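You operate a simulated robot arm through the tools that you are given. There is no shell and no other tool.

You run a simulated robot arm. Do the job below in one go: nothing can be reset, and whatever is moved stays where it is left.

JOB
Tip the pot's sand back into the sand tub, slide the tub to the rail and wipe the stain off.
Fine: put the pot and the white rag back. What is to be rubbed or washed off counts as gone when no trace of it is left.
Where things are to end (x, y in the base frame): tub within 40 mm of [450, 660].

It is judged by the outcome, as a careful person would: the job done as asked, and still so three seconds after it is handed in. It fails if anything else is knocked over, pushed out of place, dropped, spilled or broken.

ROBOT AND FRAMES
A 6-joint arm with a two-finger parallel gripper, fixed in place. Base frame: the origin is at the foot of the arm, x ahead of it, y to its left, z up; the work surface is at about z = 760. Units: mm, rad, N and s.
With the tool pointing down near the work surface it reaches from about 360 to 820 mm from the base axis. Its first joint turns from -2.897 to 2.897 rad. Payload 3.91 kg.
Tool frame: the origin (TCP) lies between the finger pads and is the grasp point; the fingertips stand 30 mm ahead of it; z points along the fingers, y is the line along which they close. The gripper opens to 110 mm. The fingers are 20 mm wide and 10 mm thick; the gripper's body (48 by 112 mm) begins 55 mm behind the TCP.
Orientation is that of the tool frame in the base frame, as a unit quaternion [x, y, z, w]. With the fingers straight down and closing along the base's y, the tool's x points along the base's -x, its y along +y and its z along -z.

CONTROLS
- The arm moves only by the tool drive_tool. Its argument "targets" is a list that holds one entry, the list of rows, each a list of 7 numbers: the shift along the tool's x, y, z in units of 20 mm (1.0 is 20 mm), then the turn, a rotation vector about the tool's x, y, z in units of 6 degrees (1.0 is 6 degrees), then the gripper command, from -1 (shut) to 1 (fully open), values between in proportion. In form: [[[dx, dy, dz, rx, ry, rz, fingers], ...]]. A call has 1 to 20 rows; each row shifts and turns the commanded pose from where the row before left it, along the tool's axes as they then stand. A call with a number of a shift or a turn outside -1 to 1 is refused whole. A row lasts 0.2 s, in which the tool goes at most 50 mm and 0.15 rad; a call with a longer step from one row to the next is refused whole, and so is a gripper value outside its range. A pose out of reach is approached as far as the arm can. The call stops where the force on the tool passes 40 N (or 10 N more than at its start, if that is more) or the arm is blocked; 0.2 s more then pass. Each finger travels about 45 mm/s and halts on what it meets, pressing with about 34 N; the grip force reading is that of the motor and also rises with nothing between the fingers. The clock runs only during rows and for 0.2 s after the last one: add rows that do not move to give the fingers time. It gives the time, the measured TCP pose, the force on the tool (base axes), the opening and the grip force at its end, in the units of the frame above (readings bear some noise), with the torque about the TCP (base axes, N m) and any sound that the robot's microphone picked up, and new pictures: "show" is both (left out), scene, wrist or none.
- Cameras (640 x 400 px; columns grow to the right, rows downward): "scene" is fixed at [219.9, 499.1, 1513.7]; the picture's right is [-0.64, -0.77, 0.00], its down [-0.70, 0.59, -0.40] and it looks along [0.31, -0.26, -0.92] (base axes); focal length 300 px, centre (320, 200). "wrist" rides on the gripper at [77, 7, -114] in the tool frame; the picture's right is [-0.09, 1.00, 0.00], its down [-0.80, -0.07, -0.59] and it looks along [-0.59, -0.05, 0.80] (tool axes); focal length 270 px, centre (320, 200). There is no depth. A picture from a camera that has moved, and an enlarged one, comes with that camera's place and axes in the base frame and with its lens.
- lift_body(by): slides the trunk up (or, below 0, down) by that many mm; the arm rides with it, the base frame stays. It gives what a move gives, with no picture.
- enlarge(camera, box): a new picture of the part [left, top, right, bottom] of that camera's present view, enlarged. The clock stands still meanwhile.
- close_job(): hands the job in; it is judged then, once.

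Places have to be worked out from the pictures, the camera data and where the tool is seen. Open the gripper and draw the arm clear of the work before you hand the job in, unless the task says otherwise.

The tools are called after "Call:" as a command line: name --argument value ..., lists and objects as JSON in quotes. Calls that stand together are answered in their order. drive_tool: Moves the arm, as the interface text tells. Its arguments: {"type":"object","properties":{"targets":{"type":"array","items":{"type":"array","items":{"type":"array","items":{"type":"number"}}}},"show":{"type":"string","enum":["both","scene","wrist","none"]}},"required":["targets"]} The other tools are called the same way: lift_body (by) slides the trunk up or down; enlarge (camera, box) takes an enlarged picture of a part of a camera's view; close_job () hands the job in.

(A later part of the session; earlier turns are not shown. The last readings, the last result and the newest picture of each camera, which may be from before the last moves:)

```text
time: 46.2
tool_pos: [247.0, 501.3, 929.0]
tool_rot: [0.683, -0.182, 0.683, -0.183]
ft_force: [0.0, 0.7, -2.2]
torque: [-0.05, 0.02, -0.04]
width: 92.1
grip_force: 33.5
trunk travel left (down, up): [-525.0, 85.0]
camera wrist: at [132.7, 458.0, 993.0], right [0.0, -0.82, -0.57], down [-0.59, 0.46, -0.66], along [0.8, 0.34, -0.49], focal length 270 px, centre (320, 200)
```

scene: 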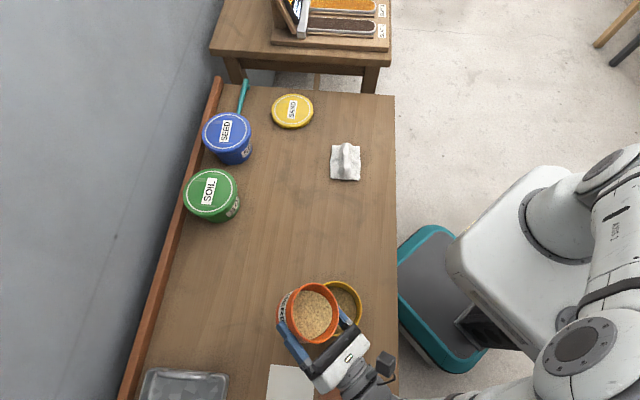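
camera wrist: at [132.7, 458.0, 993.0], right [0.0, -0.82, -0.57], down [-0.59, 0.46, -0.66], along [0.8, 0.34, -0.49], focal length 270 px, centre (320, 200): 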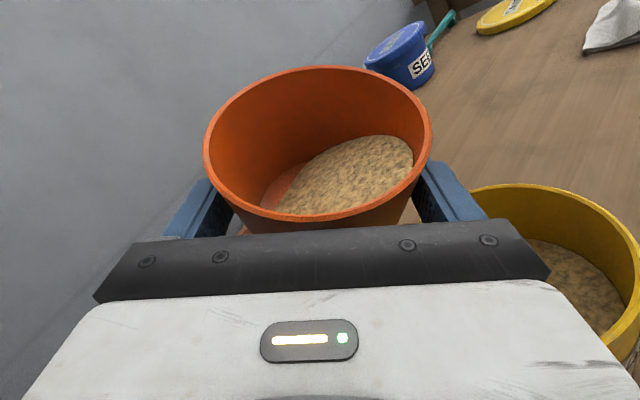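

The pot is tilted 30° and the sand has shifted towards the lip, none spilled. I continue slowly to 60°, with the lip above the tub's centre.

Call:
drive_tool --targets '[[[0, 0, 0, 0, 0, 0.5, -1], [0, 0, 0, 0, 0, 0.5, -1], [0, 0, 0, 0, 0, 0.5, -1], [0, 0, 0, 0, 0, 0.5, -1], [0, 0, 0, 0, 0, 0.5, -1], [0, 0, 0, 0, 0, 0.5, -1], [0, 0, 0, 0, 0, 0.5, -1], [0, 0, 0, 0, 0, 0.5, -1], [0, 0, 0, 0, 0, 0.5, -1], [0, 0, 0, 0, 0, 0.5, -1], [0, 0, 0, 0, 0, 0, -1]]]' --show "both"

```text
time: 48.6
tool_pos: [246.0, 500.5, 930.6]
tool_rot: [0.612, -0.353, 0.613, -0.353]
ft_force: [0.1, -0.4, -2.9]
torque: [-0.04, 0.05, 0.01]
width: 92.0
grip_force: 34.1
trunk travel left (down, up): [-525.0, 85.0]
camera wrist: at [131.8, 431.3, 963.1], right [0.0, -0.42, -0.91], down [-0.59, 0.73, -0.34], along [0.8, 0.54, -0.25], focal length 270 px, centre (320, 200)
```

scene: 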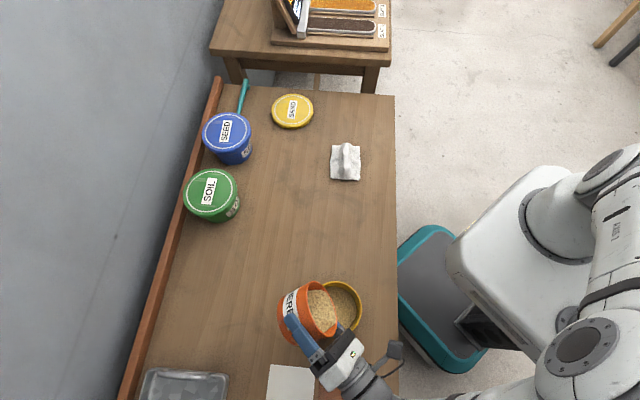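
wrist: 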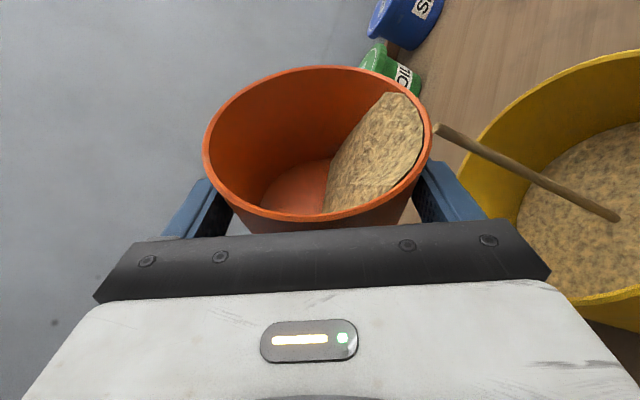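

The sand has begun to pour: a stream runs from the lip down into the tub. I enlarge both views to verify where it lands.

Call:
enlarge --camera "scene" --box '[260, 260, 420, 360]'

Call:
enlarge --camera "wrist" --box '[400, 20, 640, 170]'

```text
4.00 times, centred on (340, 310) of scene
camera zoom: at [219.9, 499.1, 1513.7], right [-0.64, -0.77, 0.0], down [-0.7, 0.59, -0.4], along [0.31, -0.26, -0.92], focal length 1200 px, centre (240, -240)
```

zoom: 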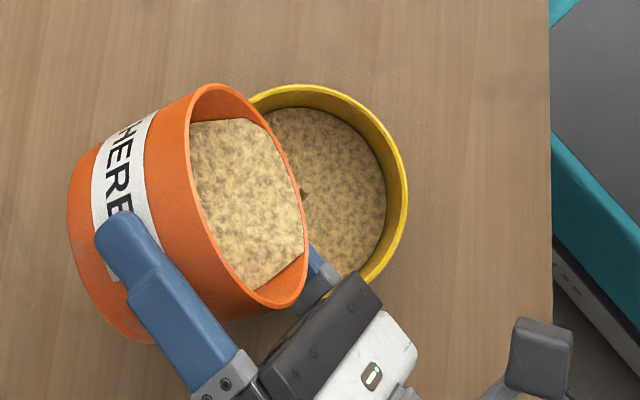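

```text
2.67 times, centred on (520, 95) of wrist
camera zoom: at [131.8, 431.3, 963.1], right [0.0, -0.42, -0.91], down [-0.59, 0.73, -0.34], along [0.8, 0.54, -0.25], focal length 721 px, centre (-213, 480)
```

zoom: 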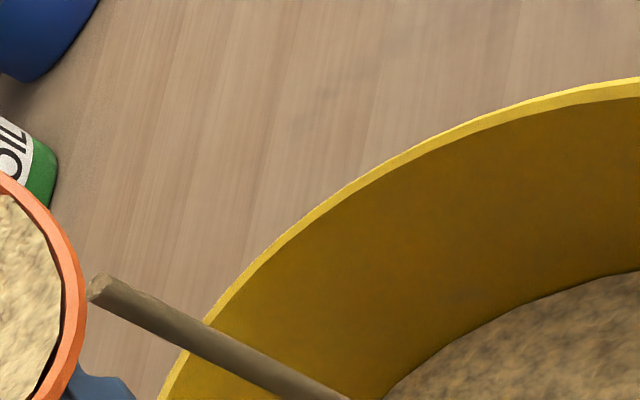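

The stream falls at the tub's centre. I continue slowly to 90°, shifting the TCP so the lip stays over the centre.

Call:
drive_tool --targets '[[[0.068, 0.091, -0.07, 0, 0, 0.5, -1], [0.073, 0.088, -0.07, 0, 0, 0.5, -1], [0.078, 0.084, -0.07, 0, 0, 0.5, -1], [0.082, 0.08, -0.07, 0, 0, 0.5, -1], [0.086, 0.075, -0.07, 0, 0, 0.5, -1], [0.09, 0.071, -0.07, 0, 0, 0.5, -1], [0.093, 0.066, -0.07, 0, 0, 0.5, -1], [0.097, 0.061, -0.07, 0, 0, 0.5, -1], [0.1, 0.056, -0.07, 0, 0, 0.5, -1], [0.1025, 0.05, -0.07, 0, 0, 0.5, -1], [0, 0, 0, 0, 0, 0, -1], [0, 0, 0, 0, 0, 0, -1]]]' --show "both"

```text
time: 51.2
tool_pos: [232.9, 480.4, 921.4]
tool_rot: [0.5, -0.5, 0.501, -0.5]
ft_force: [0.2, 0.4, -1.0]
torque: [-0.01, 0.02, 0.01]
width: 91.7
grip_force: 33.7
trunk travel left (down, up): [-525.0, 85.0]
camera wrist: at [118.8, 403.8, 915.3], right [0.0, 0.09, -1.0], down [-0.59, 0.8, 0.07], along [0.8, 0.59, 0.05], focal length 270 px, centre (320, 200)
```

scene: 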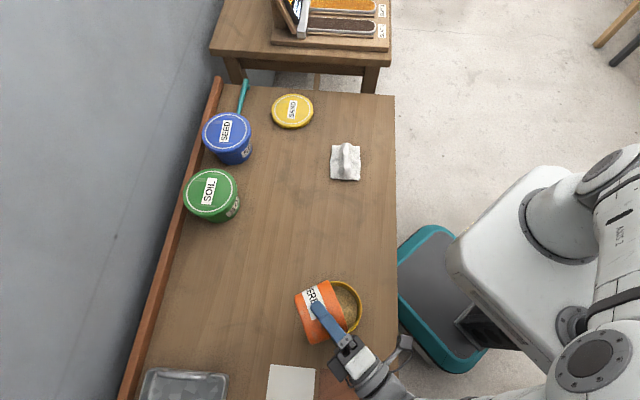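
wrist: 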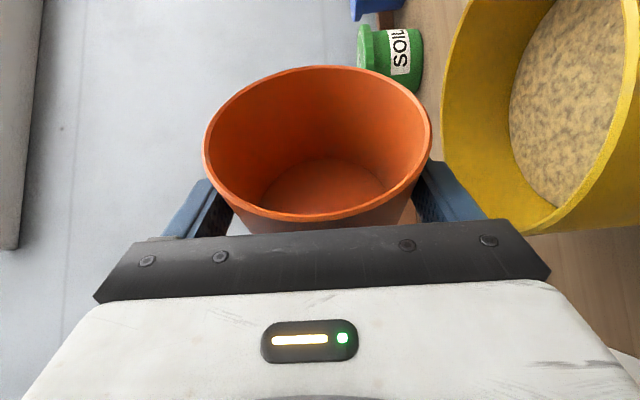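

The pot looks empty and the weight dropped to about 1 N. I enlarge to check for leftover grains in the pot and any spill around the tub.

Call:
enlarge --camera "wrist" --box '[190, 50, 446, 210]'

Call:
enlarge --camera "scene" --box '[260, 260, 420, 360]'

```text
2.50 times, centred on (318, 130) of wrist
camera zoom: at [118.8, 403.8, 915.3], right [0.0, 0.09, -1.0], down [-0.59, 0.8, 0.07], along [0.8, 0.59, 0.05], focal length 676 px, centre (325, 375)
```

zoom: 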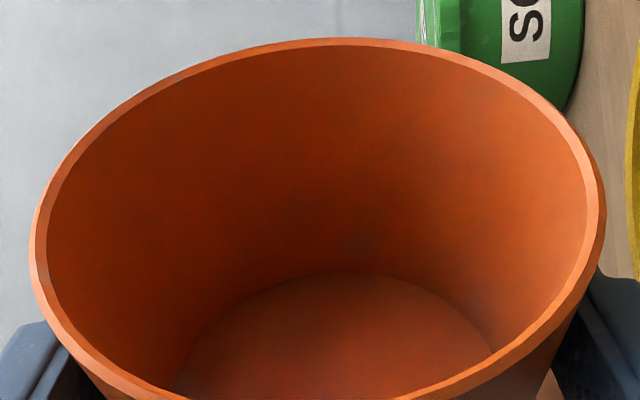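

```text
4.00 times, centred on (340, 310) of scene
camera zoom: at [219.9, 499.1, 1513.7], right [-0.64, -0.77, 0.0], down [-0.7, 0.59, -0.4], along [0.31, -0.26, -0.92], focal length 1200 px, centre (240, -240)
```

zoom: 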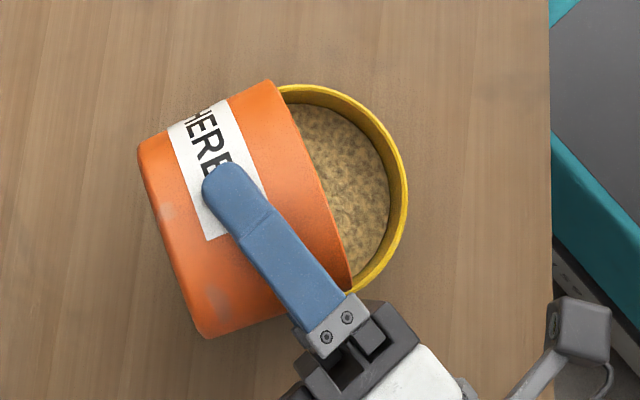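

The pot is empty and no sand lies outside the tub. I raise the pot 40 mm, roll it back upright and return the tool to its grasp tilt.

Call:
drive_tool --targets '[[[0, -1, 0, 0, 0, 0, -1], [0, -1, 0, 0, 0, 0, -1], [0, 0, 0, 0, 0, -1, -1], [0, 0, 0, 0, 0, -1, -1], [0, 0, 0, 0, 0, -1, -1], [0, 0, 0, 0, 0, -1, -1], [0, 0, 0, 0, 0, -1, -1], [0, 0, 0, 0, 0, -1, -1], [0, 0, 0, 0, 0, -1, -1], [0, 0, 0, 0, 0, -1, -1], [0, 0, 0, 0, 0, -1, -1], [0, 0, 0, 0, 0, -1, -1], [0, 0, 0, 0, 0, -1, -1], [0, 0, 0, 0, 0, -1, -1], [0, 0, 0, 0, 0, -1, -1], [0, 0, 0, 0, 0, -1, -1], [0, 0, 0, 0, 0, -1, -1], [0, 0, 0, 0, -1, 0, -1], [0, 0, 0, 0, -1, 0, -1], [0, 0, 0, 0, -1, 0, -1]]]' --show "both"

```text
time: 55.4
tool_pos: [232.2, 479.3, 961.1]
tool_rot: [0.81, 0.0, 0.587, 0.001]
ft_force: [-0.3, 0.9, -1.0]
torque: [0.01, -0.01, 0.02]
width: 91.3
grip_force: 34.5
trunk travel left (down, up): [-525.0, 85.0]
camera wrist: at [148.3, 473.3, 1070.5], right [-0.03, -1.0, -0.08], down [-0.81, 0.07, -0.58], along [0.58, 0.05, -0.81], focal length 270 px, centre (320, 200)
```

scene: 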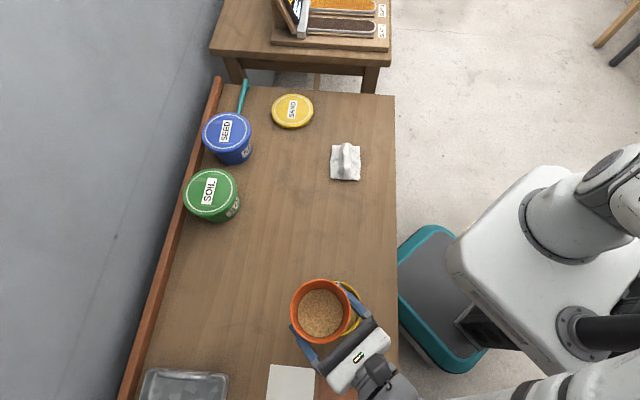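
wrist: 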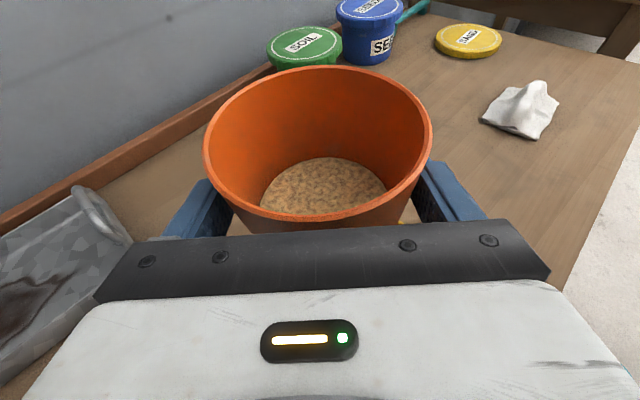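

A thin layer of sand appears to remain on the pot's floor. I enlarge to check.

Call:
enlarge --camera "wrist" --box '[190, 50, 446, 210]'

Call:
enlarge --camera "scene" --box '[240, 260, 400, 360]'

```text
2.50 times, centred on (318, 130) of wrist
camera zoom: at [148.3, 473.3, 1070.5], right [-0.03, -1.0, -0.08], down [-0.81, 0.07, -0.58], along [0.58, 0.05, -0.81], focal length 676 px, centre (325, 375)
```

zoom: 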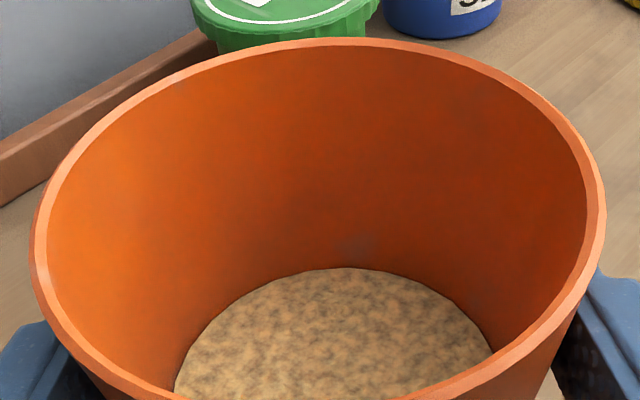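

```text
4.00 times, centred on (320, 310) of scene
camera zoom: at [219.9, 499.1, 1513.7], right [-0.64, -0.77, 0.0], down [-0.7, 0.59, -0.4], along [0.31, -0.26, -0.92], focal length 1200 px, centre (320, -240)
```

zoom: 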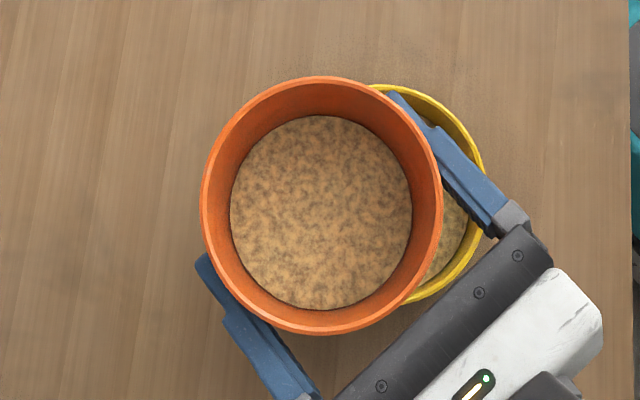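

Sand remains on the pot's floor, so I must tip further and longer. I move back over the tub, level the tool and roll to 90° again, to continue past that next.

Call:
drive_tool --targets '[[[-0.65, -0.4, 0.42, 0, 0, 0, -1], [-0.65, -0.4, 0.42, 0, 0, 0, -1], [0, 0, 0, 0, 1, 0, -1], [0, 0, 0, 0, 1, 0, -1], [0, 0, 0, 0, 1, 0, -1], [0, 0, 0, 0, 0, 1, -1], [0, 0, 0, 0, 0, 1, -1], [0, 0, 0, 0, 0, 1, -1], [0, 0, 0, 0, 0, 1, -1], [0, 0, 0, 0, 0, 1, -1], [0, 0, 0, 0, 0, 1, -1], [0, 0, 0, 0, 0, 1, -1], [0, 0, 0, 0, 0, 1, -1], [0, 0, 0, 0, 0, 1, -1], [0, 0, 0, 0, 0, 1, -1], [0, 0, 0, 0, 0, 1, -1], [0, 0, 0, 0, 0, 1, -1], [0, 0, 0, 0, 0, 1, -1], [0, 0, 0, 0, 0, 1, -1], [0, 0, 0, 0, 0, 1, -1]]]' --show "both"

Call:
drive_tool --targets '[[[0.355, -0.012, -0.145, 0, 0, 1, -1], [0.352, -0.05, -0.145, 0, 0, 1, -1], [0.345, -0.086, -0.145, 0, 0, 1, -1], [0.334, -0.122, -0.145, 0, 0, 1, -1], [0.319, -0.156, -0.145, 0, 0, 1, -1], [0.301, -0.188, -0.145, 0, 0, 1, -1], [0.28, -0.219, -0.145, 0, 0, 1, -1], [0.255, -0.247, -0.145, 0, 0, 1, -1], [0, 0, 0, 0, 0, 0, -1], [0, 0, 0, 0, 0, 0, -1], [0, 0, 0, 0, 0, 0, -1], [0, 0, 0, 0, 0, 0, -1], [0, 0, 0, 0, 0, 0, -1]]]' --show "both"

```text
time: 59.6
tool_pos: [239.0, 497.6, 932.1]
tool_rot: [-0.5, 0.5, -0.499, 0.501]
ft_force: [-0.7, 0.5, -1.4]
torque: [0.01, -0.02, -0.02]
width: 91.3
grip_force: 34.1
trunk travel left (down, up): [-525.0, 85.0]
camera wrist: at [125.9, 420.4, 925.5], right [0.0, 0.09, -1.0], down [-0.59, 0.8, 0.07], along [0.8, 0.59, 0.05], focal length 270 px, centre (320, 200)
```

scene: 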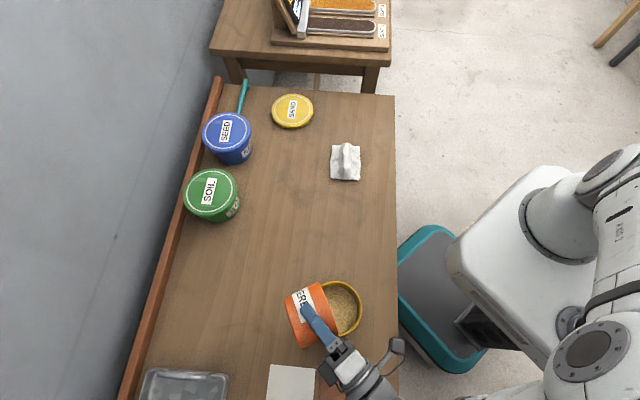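
wrist: 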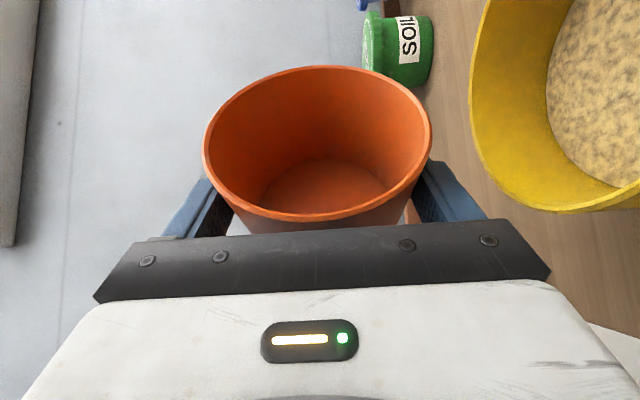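

```text
time: 62.4
tool_pos: [216.0, 439.6, 933.7]
tool_rot: [-0.254, 0.66, -0.253, 0.66]
ft_force: [-0.8, -0.1, -1.1]
torque: [0.04, 0.01, 0.01]
width: 91.4
grip_force: 34.2
trunk travel left (down, up): [-525.0, 85.0]
camera wrist: at [103.4, 393.5, 871.9], right [0.0, 0.8, -0.6], down [-0.59, 0.48, 0.64], along [0.8, 0.36, 0.48], focal length 270 px, centre (320, 200)
```

scene: 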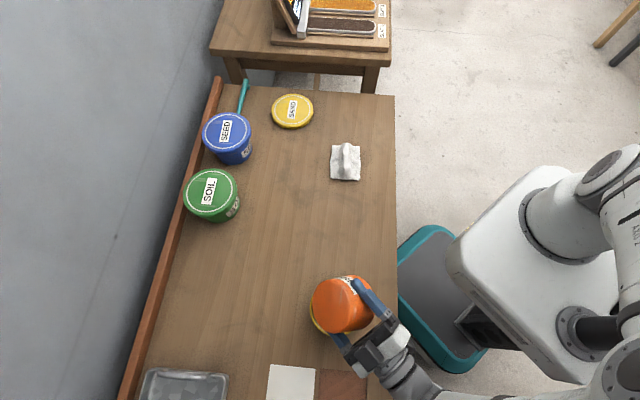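
wrist: 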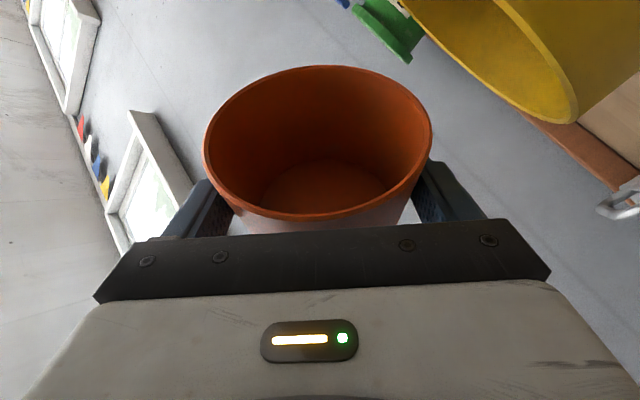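

No sand shows in this attitude, but it may just be hidden as before. I hold here a bit longer, then roll back to 60°, still over the tub, to see whether any is left.

Call:
drive_tool --targets '[[[0, 0, 0, 0, 0, 0, -1], [0, 0, 0, 0, 0, 0, -1], [0, 0, 0, 0, 0, 0, -1], [0, 0, 0, 0, 0, 0, -1], [0, 0, 0, 0, 0, 0, -1], [0, 0, 0, 0, 0, 0, -1], [0, 0, 0, 0, 0, 0, -1], [-0.144, 0.171, 0.0925, 0, 0, -1, -1], [-0.161, 0.155, 0.0925, 0, 0, -1, -1], [-0.176, 0.137, 0.0925, 0, 0, -1, -1], [-0.189, 0.118, 0.0925, 0, 0, -1, -1], [-0.2, 0.0975, 0.0925, 0, 0, -1, -1], [-0.21, 0.076, 0.0925, 0, 0, -1, -1], [-0.2165, 0.054, 0.0925, 0, 0, -1, -1], [-0.221, 0.031, 0.0925, 0, 0, -1, -1], [-0.223, 0.0075, 0.0925, 0, 0, -1, -1], [-0.2226, -0.016, 0.0925, 0, 0, -1, -1], [-0.22, -0.039, 0.0925, 0, 0, -1, -1], [-0.214, -0.062, 0.0925, 0, 0, -1, -1], [-0.207, -0.084, 0.0925, 0, 0, -1, -1]]]' --show "both"

```text
time: 66.6
tool_pos: [240.4, 497.0, 931.1]
tool_rot: [0.612, -0.353, 0.613, -0.353]
ft_force: [-1.0, 0.0, -0.8]
torque: [-0.01, 0.02, 0.0]
width: 91.3
grip_force: 34.4
trunk travel left (down, up): [-525.0, 85.0]
camera wrist: at [126.9, 427.7, 964.6], right [0.0, -0.42, -0.91], down [-0.59, 0.73, -0.34], along [0.8, 0.54, -0.25], focal length 270 px, centre (320, 200)
```

scene: 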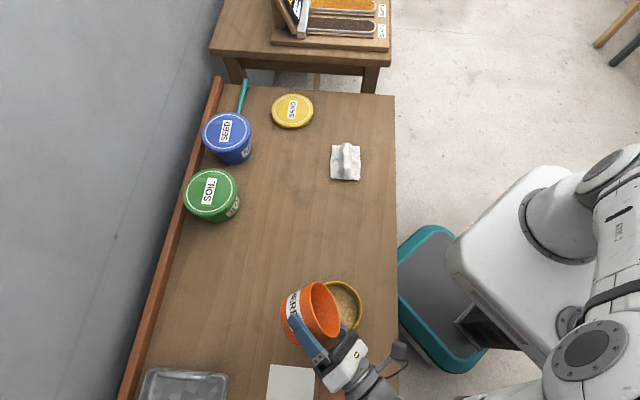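
wrist: 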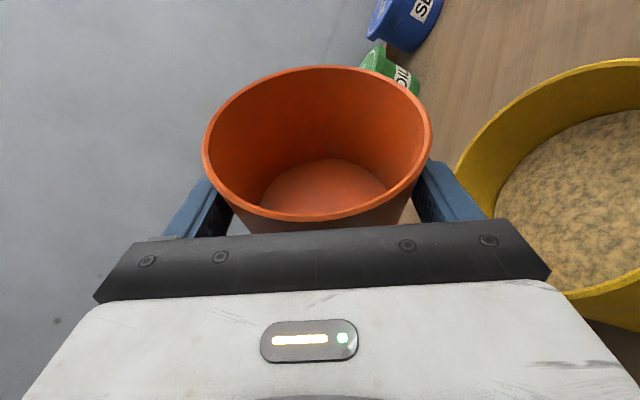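

At 60° the pot's floor looks clean. I roll fully upright and look again.

Call:
drive_tool --targets '[[[0, 0, 0, 0, 0, -1, -1], [0, 0, 0, 0, 0, -1, -1], [0, 0, 0, 0, 0, -1, -1], [0, 0, 0, 0, 0, -1, -1], [0, 0, 0, 0, 0, -1, -1], [0, 0, 0, 0, 0, -1, -1], [0, 0, 0, 0, 0, -1, -1], [0, 0, 0, 0, 0, -1, -1], [0, 0, 0, 0, 0, -1, -1], [0, 0, 0, 0, 0, -1, -1], [0, 0, 0, 0, -1, 0, -1], [0, 0, 0, 0, -1, 0, -1], [0, 0, 0, 0, -1, 0, -1], [0, 0, 0, 0, 0, 0, -1]]]' --show "both"

Call:
enlarge --camera "wrist" --box '[190, 50, 446, 210]'

```text
time: 69.6
tool_pos: [240.3, 498.2, 930.1]
tool_rot: [0.81, 0.001, 0.587, -0.001]
ft_force: [0.7, 0.3, -1.0]
torque: [0.0, 0.02, 0.02]
width: 91.3
grip_force: 34.0
trunk travel left (down, up): [-525.0, 85.0]
camera wrist: at [156.8, 491.0, 1039.4], right [-0.03, -1.0, -0.08], down [-0.81, 0.07, -0.58], along [0.58, 0.05, -0.81], focal length 270 px, centre (320, 200)
```

scene: 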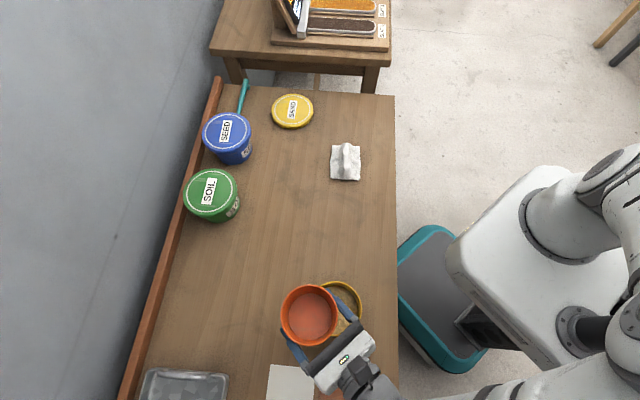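
wrist: 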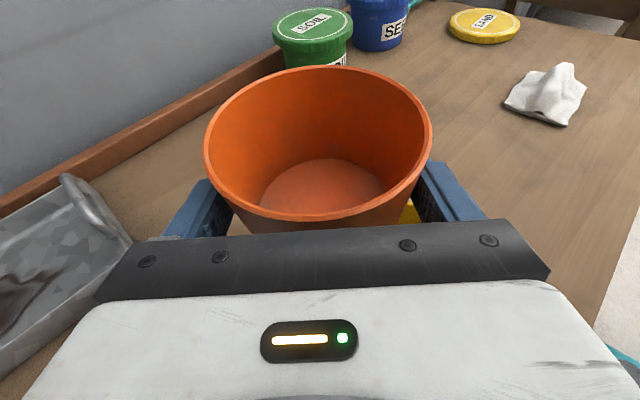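

```text
2.50 times, centred on (318, 130) of wrist
camera zoom: at [156.8, 491.0, 1039.4], right [-0.03, -1.0, -0.08], down [-0.81, 0.07, -0.58], along [0.58, 0.05, -0.81], focal length 676 px, centre (325, 375)
```

zoom: 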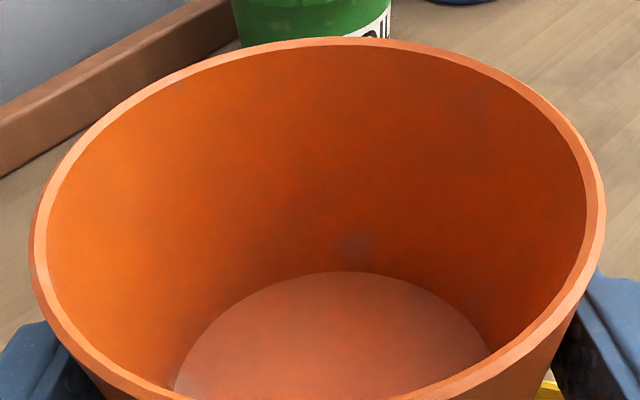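

The pot is now truly empty. I carry it back above its original place.

Call:
drive_tool --targets '[[[0.08, 0.437, 0.248, 0, 0, 0, -1], [0.161, 0.8746, 0.496, 0, 0, 0, -1], [0.161, 0.8746, 0.496, 0, 0, 0, -1], [0.161, 0.8746, 0.496, 0, 0, 0, -1], [0.161, 0.8746, 0.496, 0, 0, 0, -1], [0.161, 0.8746, 0.496, 0, 0, 0, -1], [0.161, 0.8746, 0.496, 0, 0, 0, -1], [0.161, 0.8746, 0.496, 0, 0, 0, -1], [0.161, 0.8746, 0.496, 0, 0, 0, -1], [0.161, 0.8746, 0.496, 0, 0, 0, -1], [0.161, 0.8746, 0.496, 0, 0, 0, -1], [0.161, 0.8746, 0.496, 0, 0, 0, -1], [0.08, 0.437, 0.248, 0, 0, 0, -1], [0, 0, 0, 0, 0, 0, -1], [0, 0, 0, 0, 0, 0, -1]]]' --show "scene"

```text
time: 72.8
tool_pos: [366.3, 287.8, 929.4]
tool_rot: [0.809, -0.002, 0.588, 0.002]
ft_force: [0.8, -1.1, -0.2]
torque: [-0.01, 0.02, -0.02]
width: 91.2
grip_force: 33.8
trunk travel left (down, up): [-525.0, 85.0]
```

scene: 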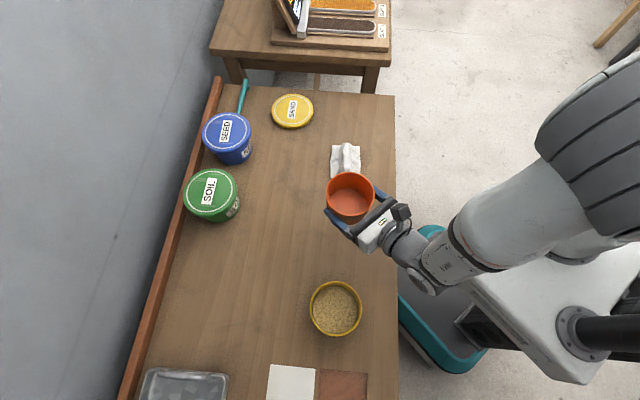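

The pot is back above its spot. I lower it to just above the bench, slowing at the end.

Call:
drive_tool --targets '[[[-0.6, 0, 0.195, 0, 0, 0, -1], [-0.808, 0, 0.263, 0, 0, 0, -1], [-0.808, 0, 0.263, 0, 0, 0, -1], [-0.808, 0, 0.263, 0, 0, 0, -1], [-0.808, 0, 0.263, 0, 0, 0, -1], [-0.808, 0, 0.263, 0, 0, 0, -1], [-0.7, 0, 0.228, 0, 0, 0, -1], [-0.3, 0, 0.0975, 0, 0, 0, -1], [-0.2, 0, 0.065, 0, 0, 0, -1], [-0.15, 0, 0.049, 0, 0, 0, -1], [-0.1, 0, 0.0325, 0, 0, 0, -1], [0, 0, 0, 0, 0, 0, -1]]]' --show "both"

```text
time: 75.4
tool_pos: [367.1, 287.8, 802.9]
tool_rot: [0.809, 0.0, 0.587, 0.0]
ft_force: [0.7, -0.4, -0.7]
torque: [-0.01, -0.01, 0.02]
width: 91.7
grip_force: 34.0
trunk travel left (down, up): [-525.0, 85.0]
camera wrist: at [282.5, 281.0, 912.0], right [-0.03, -1.0, -0.08], down [-0.81, 0.07, -0.58], along [0.58, 0.05, -0.81], focal length 270 px, centre (320, 200)
```

scene: 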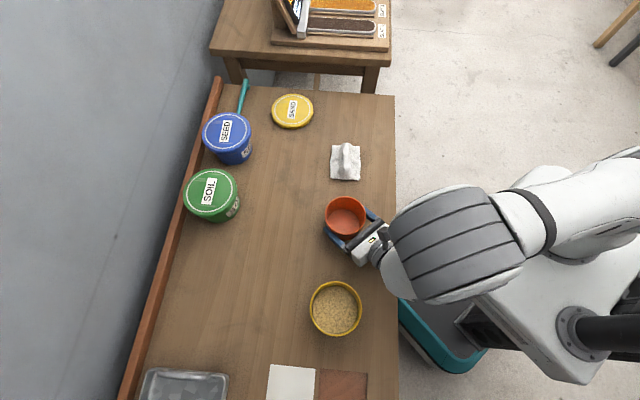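
wrist: 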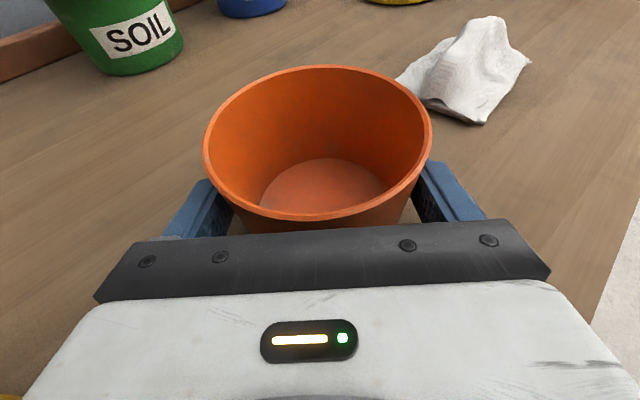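

No contact yet at z≈803. I lower another few millimetres in small steps to find the bench.

Call:
drive_tool --targets '[[[-0.048, 0, 0.0155, 0, 0, 0, -1], [-0.048, 0, 0.0155, 0, 0, 0, -1], [-0.048, 0, 0.0155, 0, 0, 0, -1], [0, 0, 0, 0, 0, 0, -1]]]' --show "none"

```text
time: 76.4
tool_pos: [366.0, 287.1, 798.6]
tool_rot: [0.809, 0.0, 0.588, 0.0]
ft_force: [1.9, -1.5, 2.1]
torque: [-0.16, -0.09, 0.08]
width: 91.4
grip_force: 33.8
trunk travel left (down, up): [-525.0, 85.0]
```

The force turned to +2 N, so the pot rests on the bench. I open the gripper.

Call:
drive_tool --targets '[[[0, 0, 0, 0, 0, 0, 1], [0, 0, 0, 0, 0, 0, 1], [0, 0, 0, 0, 0, 0, 1], [0, 0, 0, 0, 0, 0, 1], [0, 0, 0, 0, 0, 0, 1]]]' --show "both"

```text
time: 77.6
tool_pos: [366.6, 287.1, 800.2]
tool_rot: [0.808, 0.0, 0.589, 0.0]
ft_force: [-0.3, -0.3, 0.1]
torque: [-0.02, -0.03, 0.01]
width: 109.9
grip_force: 0.0
trunk travel left (down, up): [-525.0, 85.0]
camera wrist: at [282.9, 281.2, 908.4], right [-0.03, -1.0, -0.08], down [-0.81, 0.07, -0.58], along [0.58, 0.05, -0.81], focal length 270 px, centre (320, 200)
```

scene: 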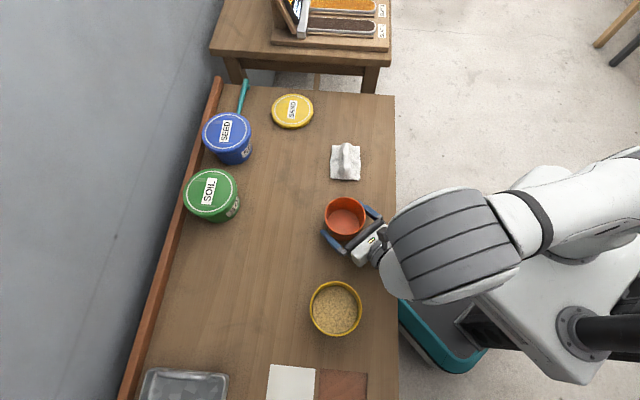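
wrist: 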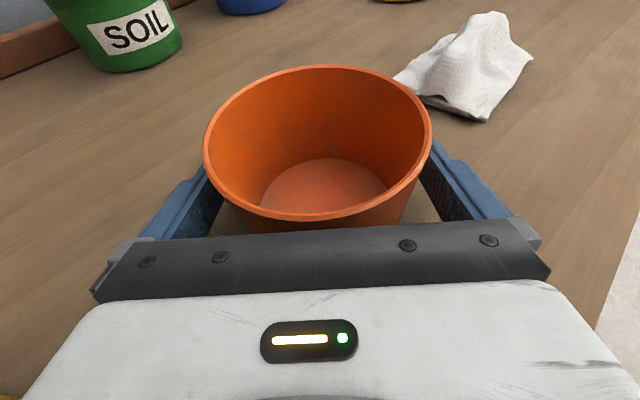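

The pot stands released. I check its place with the same enlarged box as at the start.

Call:
enlarge --camera "scene" --box '[260, 180, 420, 280]'

```text
4.00 times, centred on (340, 230) of scene
camera zoom: at [219.9, 499.1, 1513.7], right [-0.64, -0.77, 0.0], down [-0.7, 0.59, -0.4], along [0.31, -0.26, -0.92], focal length 1200 px, centre (240, 80)
```

zoom: 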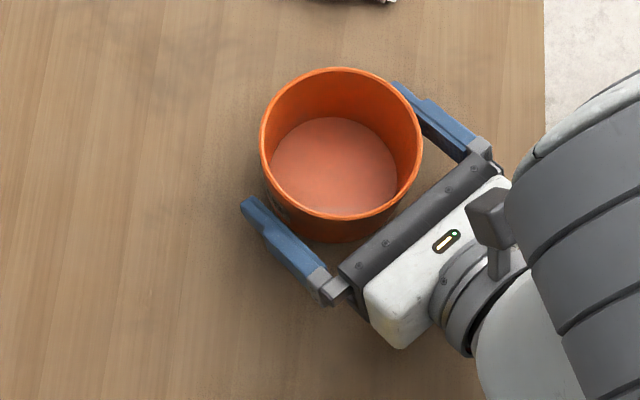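

The pot is within about 3 mm of its start. I raise the tool straight up clear of it.

Call:
drive_tool --targets '[[[0.3, 0, -0.0975, 0, 0, 0, 1], [0.78, 0, -0.2535, 0, 0, 0, 1], [0.78, 0, -0.2535, 0, 0, 0, 1], [0.78, 0, -0.2535, 0, 0, 0, 1], [0.78, 0, -0.2535, 0, 0, 0, 1], [0.78, 0, -0.2535, 0, 0, 0, 1], [0.78, 0, -0.2535, 0, 0, 0, 1], [0.78, 0, -0.2535, 0, 0, 0, 1], [0.78, 0, -0.2535, 0, 0, 0, 1], [0.78, 0, -0.2535, 0, 0, 0, 1], [0.78, 0, -0.2535, 0, 0, 0, 1], [0, 0, 0, 0, 0, 0, 1]]]' --show "both"

```text
time: 80.2
tool_pos: [366.6, 286.8, 969.8]
tool_rot: [0.809, 0.0, 0.588, 0.0]
ft_force: [0.0, 0.2, 0.3]
torque: [-0.01, -0.03, -0.01]
width: 109.8
grip_force: 0.0
trunk travel left (down, up): [-525.0, 85.0]
camera wrist: at [282.7, 280.9, 1078.7], right [-0.03, -1.0, -0.08], down [-0.81, 0.07, -0.58], along [0.58, 0.05, -0.81], focal length 270 px, centre (320, 200)
```

scene: 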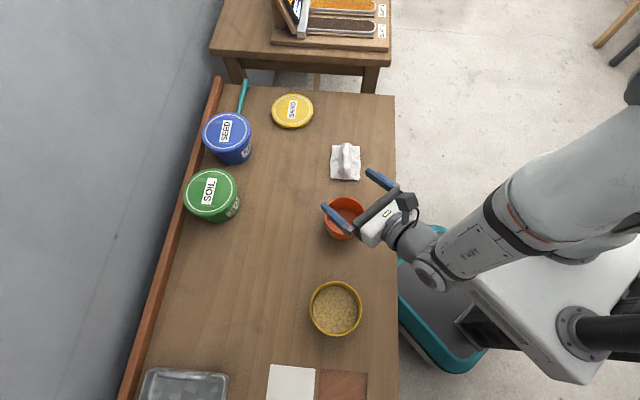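
wrist: 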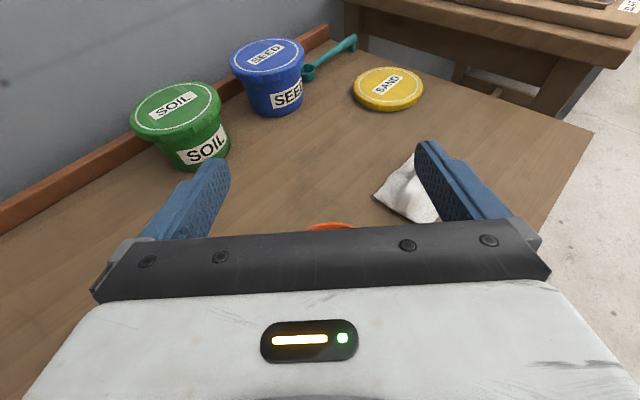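

Next I slide the tub. I reorient the tool: pointing mostly down with an 18° forward lean, yawed 45° so it can push straight towards the rail, with the fingers set to about 60 mm to cradle the tub.

Call:
drive_tool --targets '[[[0, 0, 0, 0, -1, 0, 0.8], [0, 0, 0, 0, -1, 0, 0.6], [0, 0, 0, 0, -1, 0, 0.4], [0, 0, 0, 0, -1, 0, 0.2], [0, 0, 0, 0, -1, 0, 0.09], [0, 0, 0, 0, -1, 0, 0.09], [0, 0, 0, 0, -1, 0, 0.09], [0, 0, 0, 0, -1, 0, 0.09], [0, 0, 0, 0, -1, 0, 0.09], [0, 0, 0, 0.29, 0, -0.892, 0.09], [0, 0, 0, 0.29, 0, -0.892, 0.09], [0, 0, 0, 0.29, 0, -0.892, 0.09], [0, 0, 0, 0.29, 0, -0.892, 0.09], [0, 0, 0, 0.29, 0, -0.892, 0.09], [0, 0, 0, 0.29, 0, -0.892, 0.09], [0, 0, 0, 0.29, 0, -0.892, 0.09], [0, 0, 0, 0.29, 0, -0.892, 0.09], [0, 0, 0, 0, 0, 0, 0.09]]]' --show "none"

Call:
drive_tool --targets '[[[-0.271, -0.941, -0.088, 0, 0, 0, 0.09], [-0.271, -0.941, -0.088, 0, 0, 0, 0.09], [-0.271, -0.941, -0.088, 0, 0, 0, 0.09], [-0.271, -0.941, -0.088, 0, 0, 0, 0.09], [-0.271, -0.941, -0.088, 0, 0, 0, 0.09], [-0.271, -0.941, -0.088, 0, 0, 0, 0.09], [-0.271, -0.941, -0.088, 0, 0, 0, 0.09], [-0.271, -0.941, -0.088, 0, 0, 0, 0.09], [-0.271, -0.941, -0.088, 0, 0, 0, 0.09], [-0.271, -0.941, -0.088, 0, 0, 0, 0.09], [-0.271, -0.941, -0.088, 0, 0, 0, 0.09], [0, 0, 0, 0, 0, 0, 0.09]]]' --show "both"

```text
time: 84.0
tool_pos: [358.2, 294.3, 965.6]
tool_rot: [0.914, 0.375, 0.149, -0.05]
ft_force: [0.4, 0.2, 0.2]
torque: [-0.02, 0.03, -0.02]
width: 59.8
grip_force: 0.1
out of reach, approached as far as the arm can: row 17
trunk travel left (down, up): [-525.0, 85.0]
```

```text
time: 86.6
tool_pos: [165.8, 395.5, 967.7]
tool_rot: [0.913, 0.377, 0.144, -0.059]
ft_force: [0.4, -0.4, -0.1]
torque: [-0.02, -0.04, 0.01]
width: 59.8
grip_force: 0.1
trunk travel left (down, up): [-525.0, 85.0]
camera wrist: at [198.1, 417.5, 1100.3], right [0.65, -0.76, -0.03], down [-0.72, -0.62, 0.32], along [-0.26, -0.19, -0.95], focal length 270 px, centre (320, 200)
```

scene: 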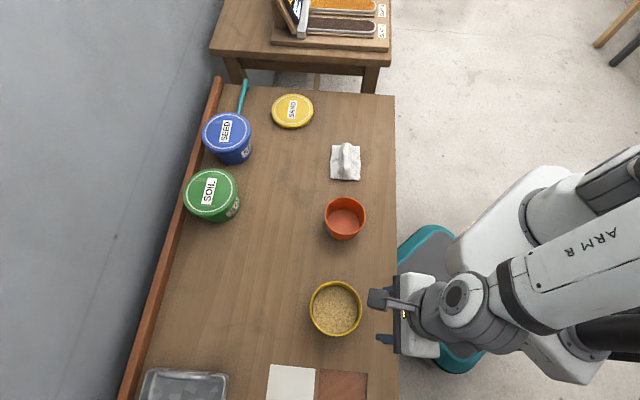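
wrist: 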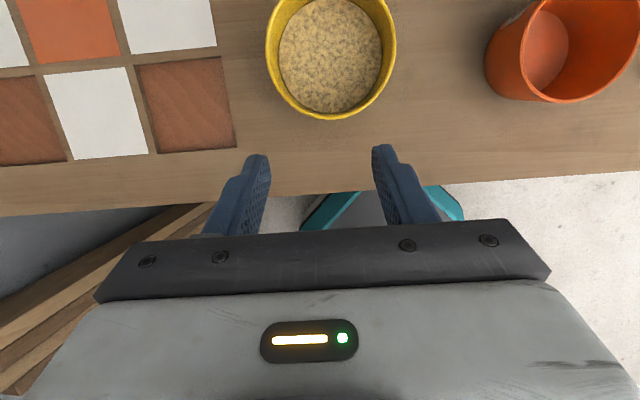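

The tool has the right attitude (45° yaw, 18° lean), about 12 mm to one side of the push line through the tub. I correct sideways and descend behind the tub, first to about z=850.

Call:
drive_tool --targets '[[[0.14, 0.59, 0.046, 0, 0, 0, 0.09], [-0.27, 0, 0.83, 0, 0, 0, 0.09], [-0.27, 0, 0.83, 0, 0, 0, 0.09], [-0.27, 0, 0.83, 0, 0, 0, 0.09], [-0.27, 0, 0.83, 0, 0, 0, 0.09], [-0.27, 0, 0.83, 0, 0, 0, 0.09], [-0.27, 0, 0.83, 0, 0, 0, 0.09], [-0.22, 0, 0.67, 0, 0, 0, 0.09], [0, 0, 0, 0, 0, 0, 0.09]]]' --show "both"

```text
time: 88.6
tool_pos: [176.1, 388.8, 846.3]
tool_rot: [0.912, 0.378, 0.144, -0.06]
ft_force: [1.4, 0.5, 0.4]
torque: [0.04, 0.01, -0.02]
width: 60.2
grip_force: 0.1
trunk travel left (down, up): [-525.0, 85.0]
camera wrist: at [208.8, 412.6, 979.5], right [0.65, -0.76, -0.03], down [-0.72, -0.62, 0.32], along [-0.26, -0.19, -0.95], focal length 270 px, centre (320, 200)
```

scene: 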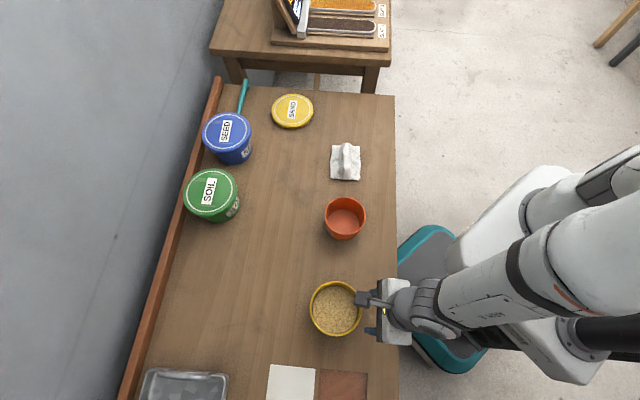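
wrist: 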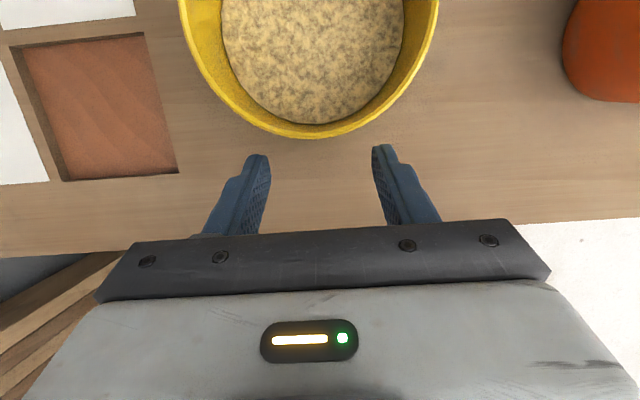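

The tub is centred on the push line. I descend the last 44 mm so the fingertips are low behind the tub.

Call:
drive_tool --targets '[[[-0.171, 0, 0.527, 0, 0, 0, 0.09], [-0.171, 0, 0.527, 0, 0, 0, 0.09], [-0.171, 0, 0.527, 0, 0, 0, 0.09], [-0.171, 0, 0.527, 0, 0, 0, 0.09], [0, 0, 0, 0, 0, 0, 0.09]]]' --show "both"

Call:
enlarge --camera "wrist" --box '[160, 40, 480, 240]'

```text
time: 89.8
tool_pos: [177.3, 392.0, 802.9]
tool_rot: [0.912, 0.378, 0.145, -0.06]
ft_force: [-0.2, -0.1, -0.3]
torque: [-0.02, 0.02, -0.01]
width: 60.1
grip_force: 0.0
trunk travel left (down, up): [-525.0, 85.0]
camera wrist: at [210.3, 413.2, 936.0], right [0.65, -0.76, -0.03], down [-0.72, -0.62, 0.32], along [-0.26, -0.19, -0.95], focal length 270 px, centre (320, 200)
```

scene: 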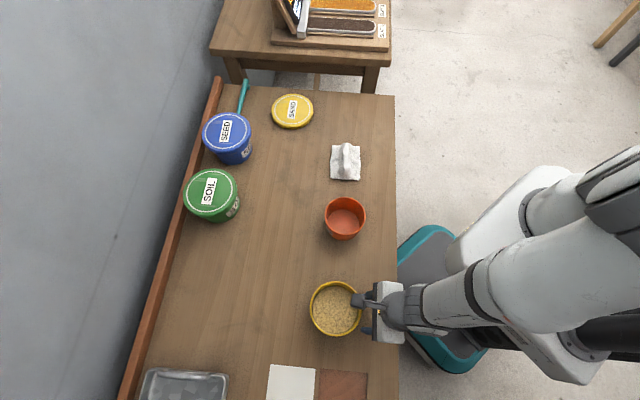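
wrist: 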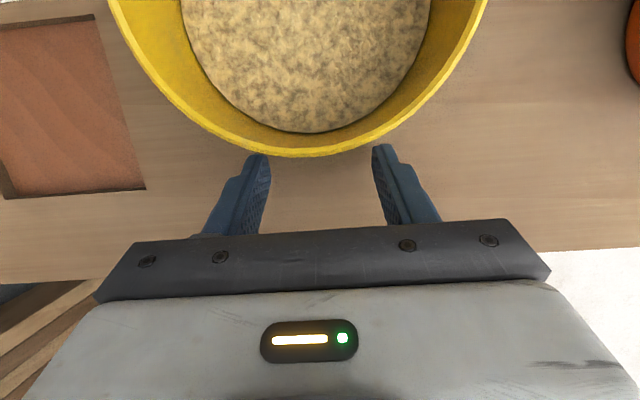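

```text
2.00 times, centred on (320, 140) of wrist
camera zoom: at [210.3, 413.2, 936.0], right [0.65, -0.76, -0.03], down [-0.72, -0.62, 0.32], along [-0.26, -0.19, -0.95], focal length 541 px, centre (320, 320)
```

zoom: 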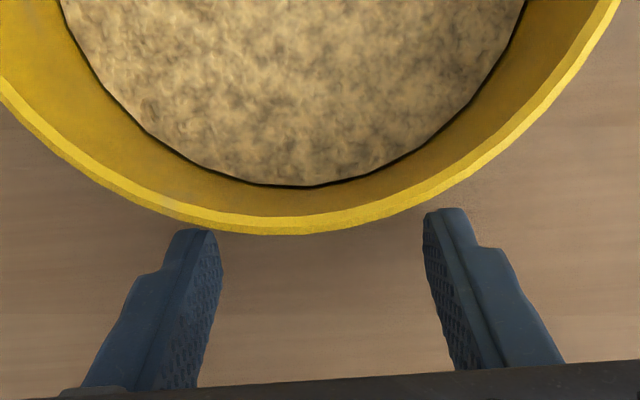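

The fingertips are low and symmetric behind the tub. I push along the 45° line towards the rail, slowly at first contact.

Call:
drive_tool --targets '[[[0.3, 0, 0.0975, 0, 0, 0, 0.09], [0.3, 0, 0.0975, 0, 0, 0, 0.09], [0.3, 0, 0.0975, 0, 0, 0, 0.09], [0.3, 0, 0.0975, 0, 0, 0, 0.09], [0.3, 0, 0.0975, 0, 0, 0, 0.09], [0.4, 0, 0.13, 0, 0, 0, 0.09], [0.4, 0, 0.13, 0, 0, 0, 0.09], [0.4, 0, 0.13, 0, 0, 0, 0.09], [0.4, 0, 0.13, 0, 0, 0, 0.09], [0.4, 0, 0.13, 0, 0, 0, 0.09], [0.3, 0, 0.0975, 0, 0, 0, 0.09]]]' --show "both"

```text
time: 92.2
tool_pos: [234.8, 447.8, 802.3]
tool_rot: [0.912, 0.378, 0.145, -0.06]
ft_force: [-1.3, -1.4, 0.5]
torque: [-0.01, 0.06, 0.03]
width: 60.5
grip_force: 0.3
trunk travel left (down, up): [-525.0, 85.0]
camera wrist: at [267.4, 469.1, 936.0], right [0.65, -0.76, -0.03], down [-0.72, -0.62, 0.32], along [-0.26, -0.19, -0.95], focal length 270 px, centre (320, 200)
```

scene: 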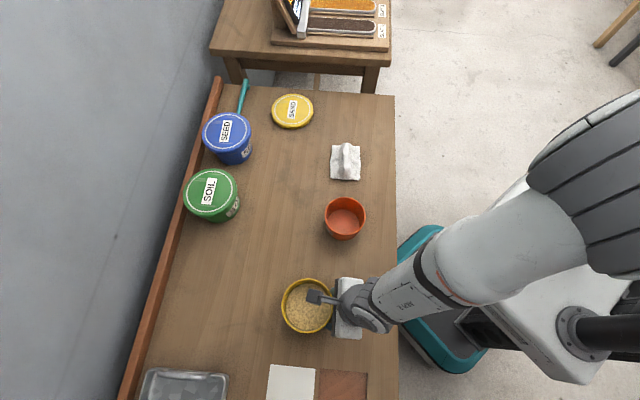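
wrist: 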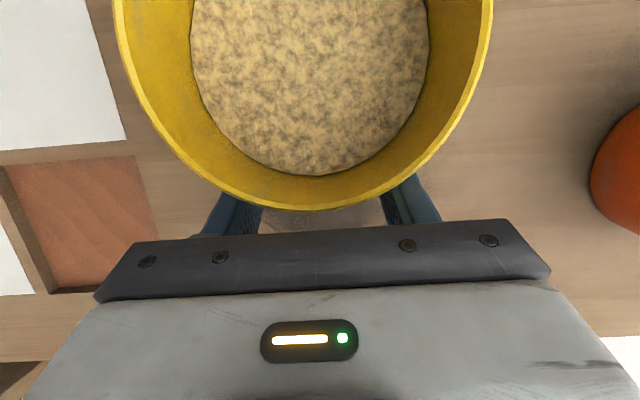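

The tub slides smoothly with about 2 N and stays cradled. I continue the push another ~150 mm.

Call:
drive_tool --targets '[[[0.3, 0, 0.0975, 0, 0, 0, 0.09], [0.5, 0, 0.1625, 0, 0, 0, 0.09], [0.6, 0, 0.195, 0, 0, 0, 0.09], [0.6, 0, 0.195, 0, 0, 0, 0.09], [0.6, 0, 0.195, 0, 0, 0, 0.09], [0.6, 0, 0.195, 0, 0, 0, 0.09], [0.6, 0, 0.195, 0, 0, 0, 0.09], [0.6, 0, 0.195, 0, 0, 0, 0.09], [0.6, 0, 0.195, 0, 0, 0, 0.09], [0.6, 0, 0.195, 0, 0, 0, 0.09], [0.6, 0, 0.195, 0, 0, 0, 0.09], [0.6, 0, 0.195, 0, 0, 0, 0.09], [0.4, 0, 0.13, 0, 0, 0, 0.09]]]' --show "both"

```text
time: 95.0
tool_pos: [340.8, 554.2, 802.6]
tool_rot: [0.912, 0.378, 0.146, -0.06]
ft_force: [-0.2, 0.2, -0.6]
torque: [0.01, -0.02, 0.0]
width: 60.3
grip_force: 0.6
trunk travel left (down, up): [-525.0, 85.0]
camera wrist: at [373.6, 576.9, 937.0], right [0.65, -0.76, -0.03], down [-0.72, -0.62, 0.32], along [-0.26, -0.19, -0.95], focal length 270 px, centre (320, 200)
```

scene: 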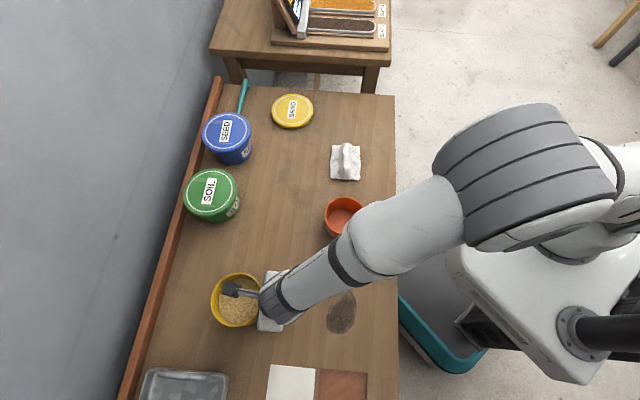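
wrist: 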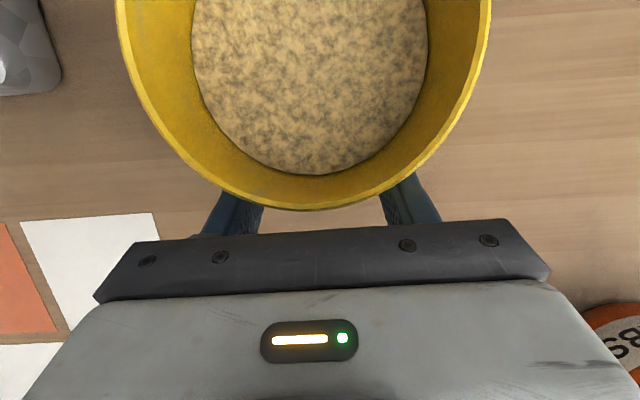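

The push reveals a dark stain where the tub stood. The tub is at about (382, 596); I push the remaining ~92 mm to the target.

Call:
drive_tool --targets '[[[0.3, 0, 0.0975, 0, 0, 0, 0.09], [0.5, 0, 0.1625, 0, 0, 0, 0.09], [0.6, 0, 0.195, 0, 0, 0, 0.09], [0.6, 0, 0.195, 0, 0, 0, 0.09], [0.6, 0, 0.195, 0, 0, 0, 0.09], [0.6, 0, 0.195, 0, 0, 0, 0.09], [0.575, 0, 0.187, 0, 0, 0, 0.09], [0.4, 0, 0.13, 0, 0, 0, 0.09], [0.2, 0, 0.065, 0, 0, 0, 0.09], [0, 0, 0, 0, 0, 0, 0.09]]]' --show "both"

```text
time: 97.2
tool_pos: [405.1, 619.4, 804.0]
tool_rot: [0.912, 0.378, 0.144, -0.06]
ft_force: [-1.2, -1.1, 1.3]
torque: [-0.01, 0.04, 0.02]
width: 60.0
grip_force: 0.6
trunk travel left (down, up): [-525.0, 85.0]
camera wrist: at [437.5, 641.5, 937.7], right [0.65, -0.76, -0.03], down [-0.72, -0.62, 0.32], along [-0.26, -0.19, -0.95], focal length 270 px, centre (320, 200)
```

scene: 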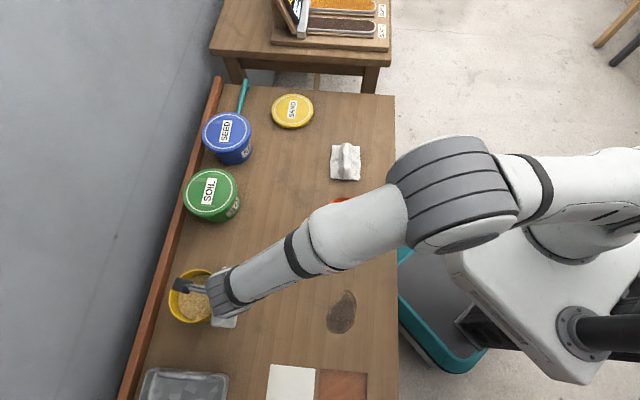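
wrist: 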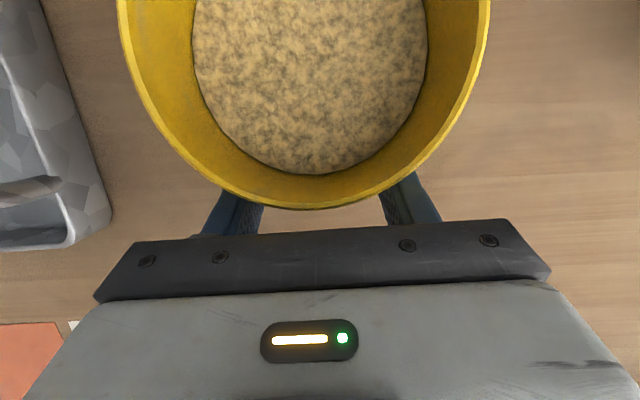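

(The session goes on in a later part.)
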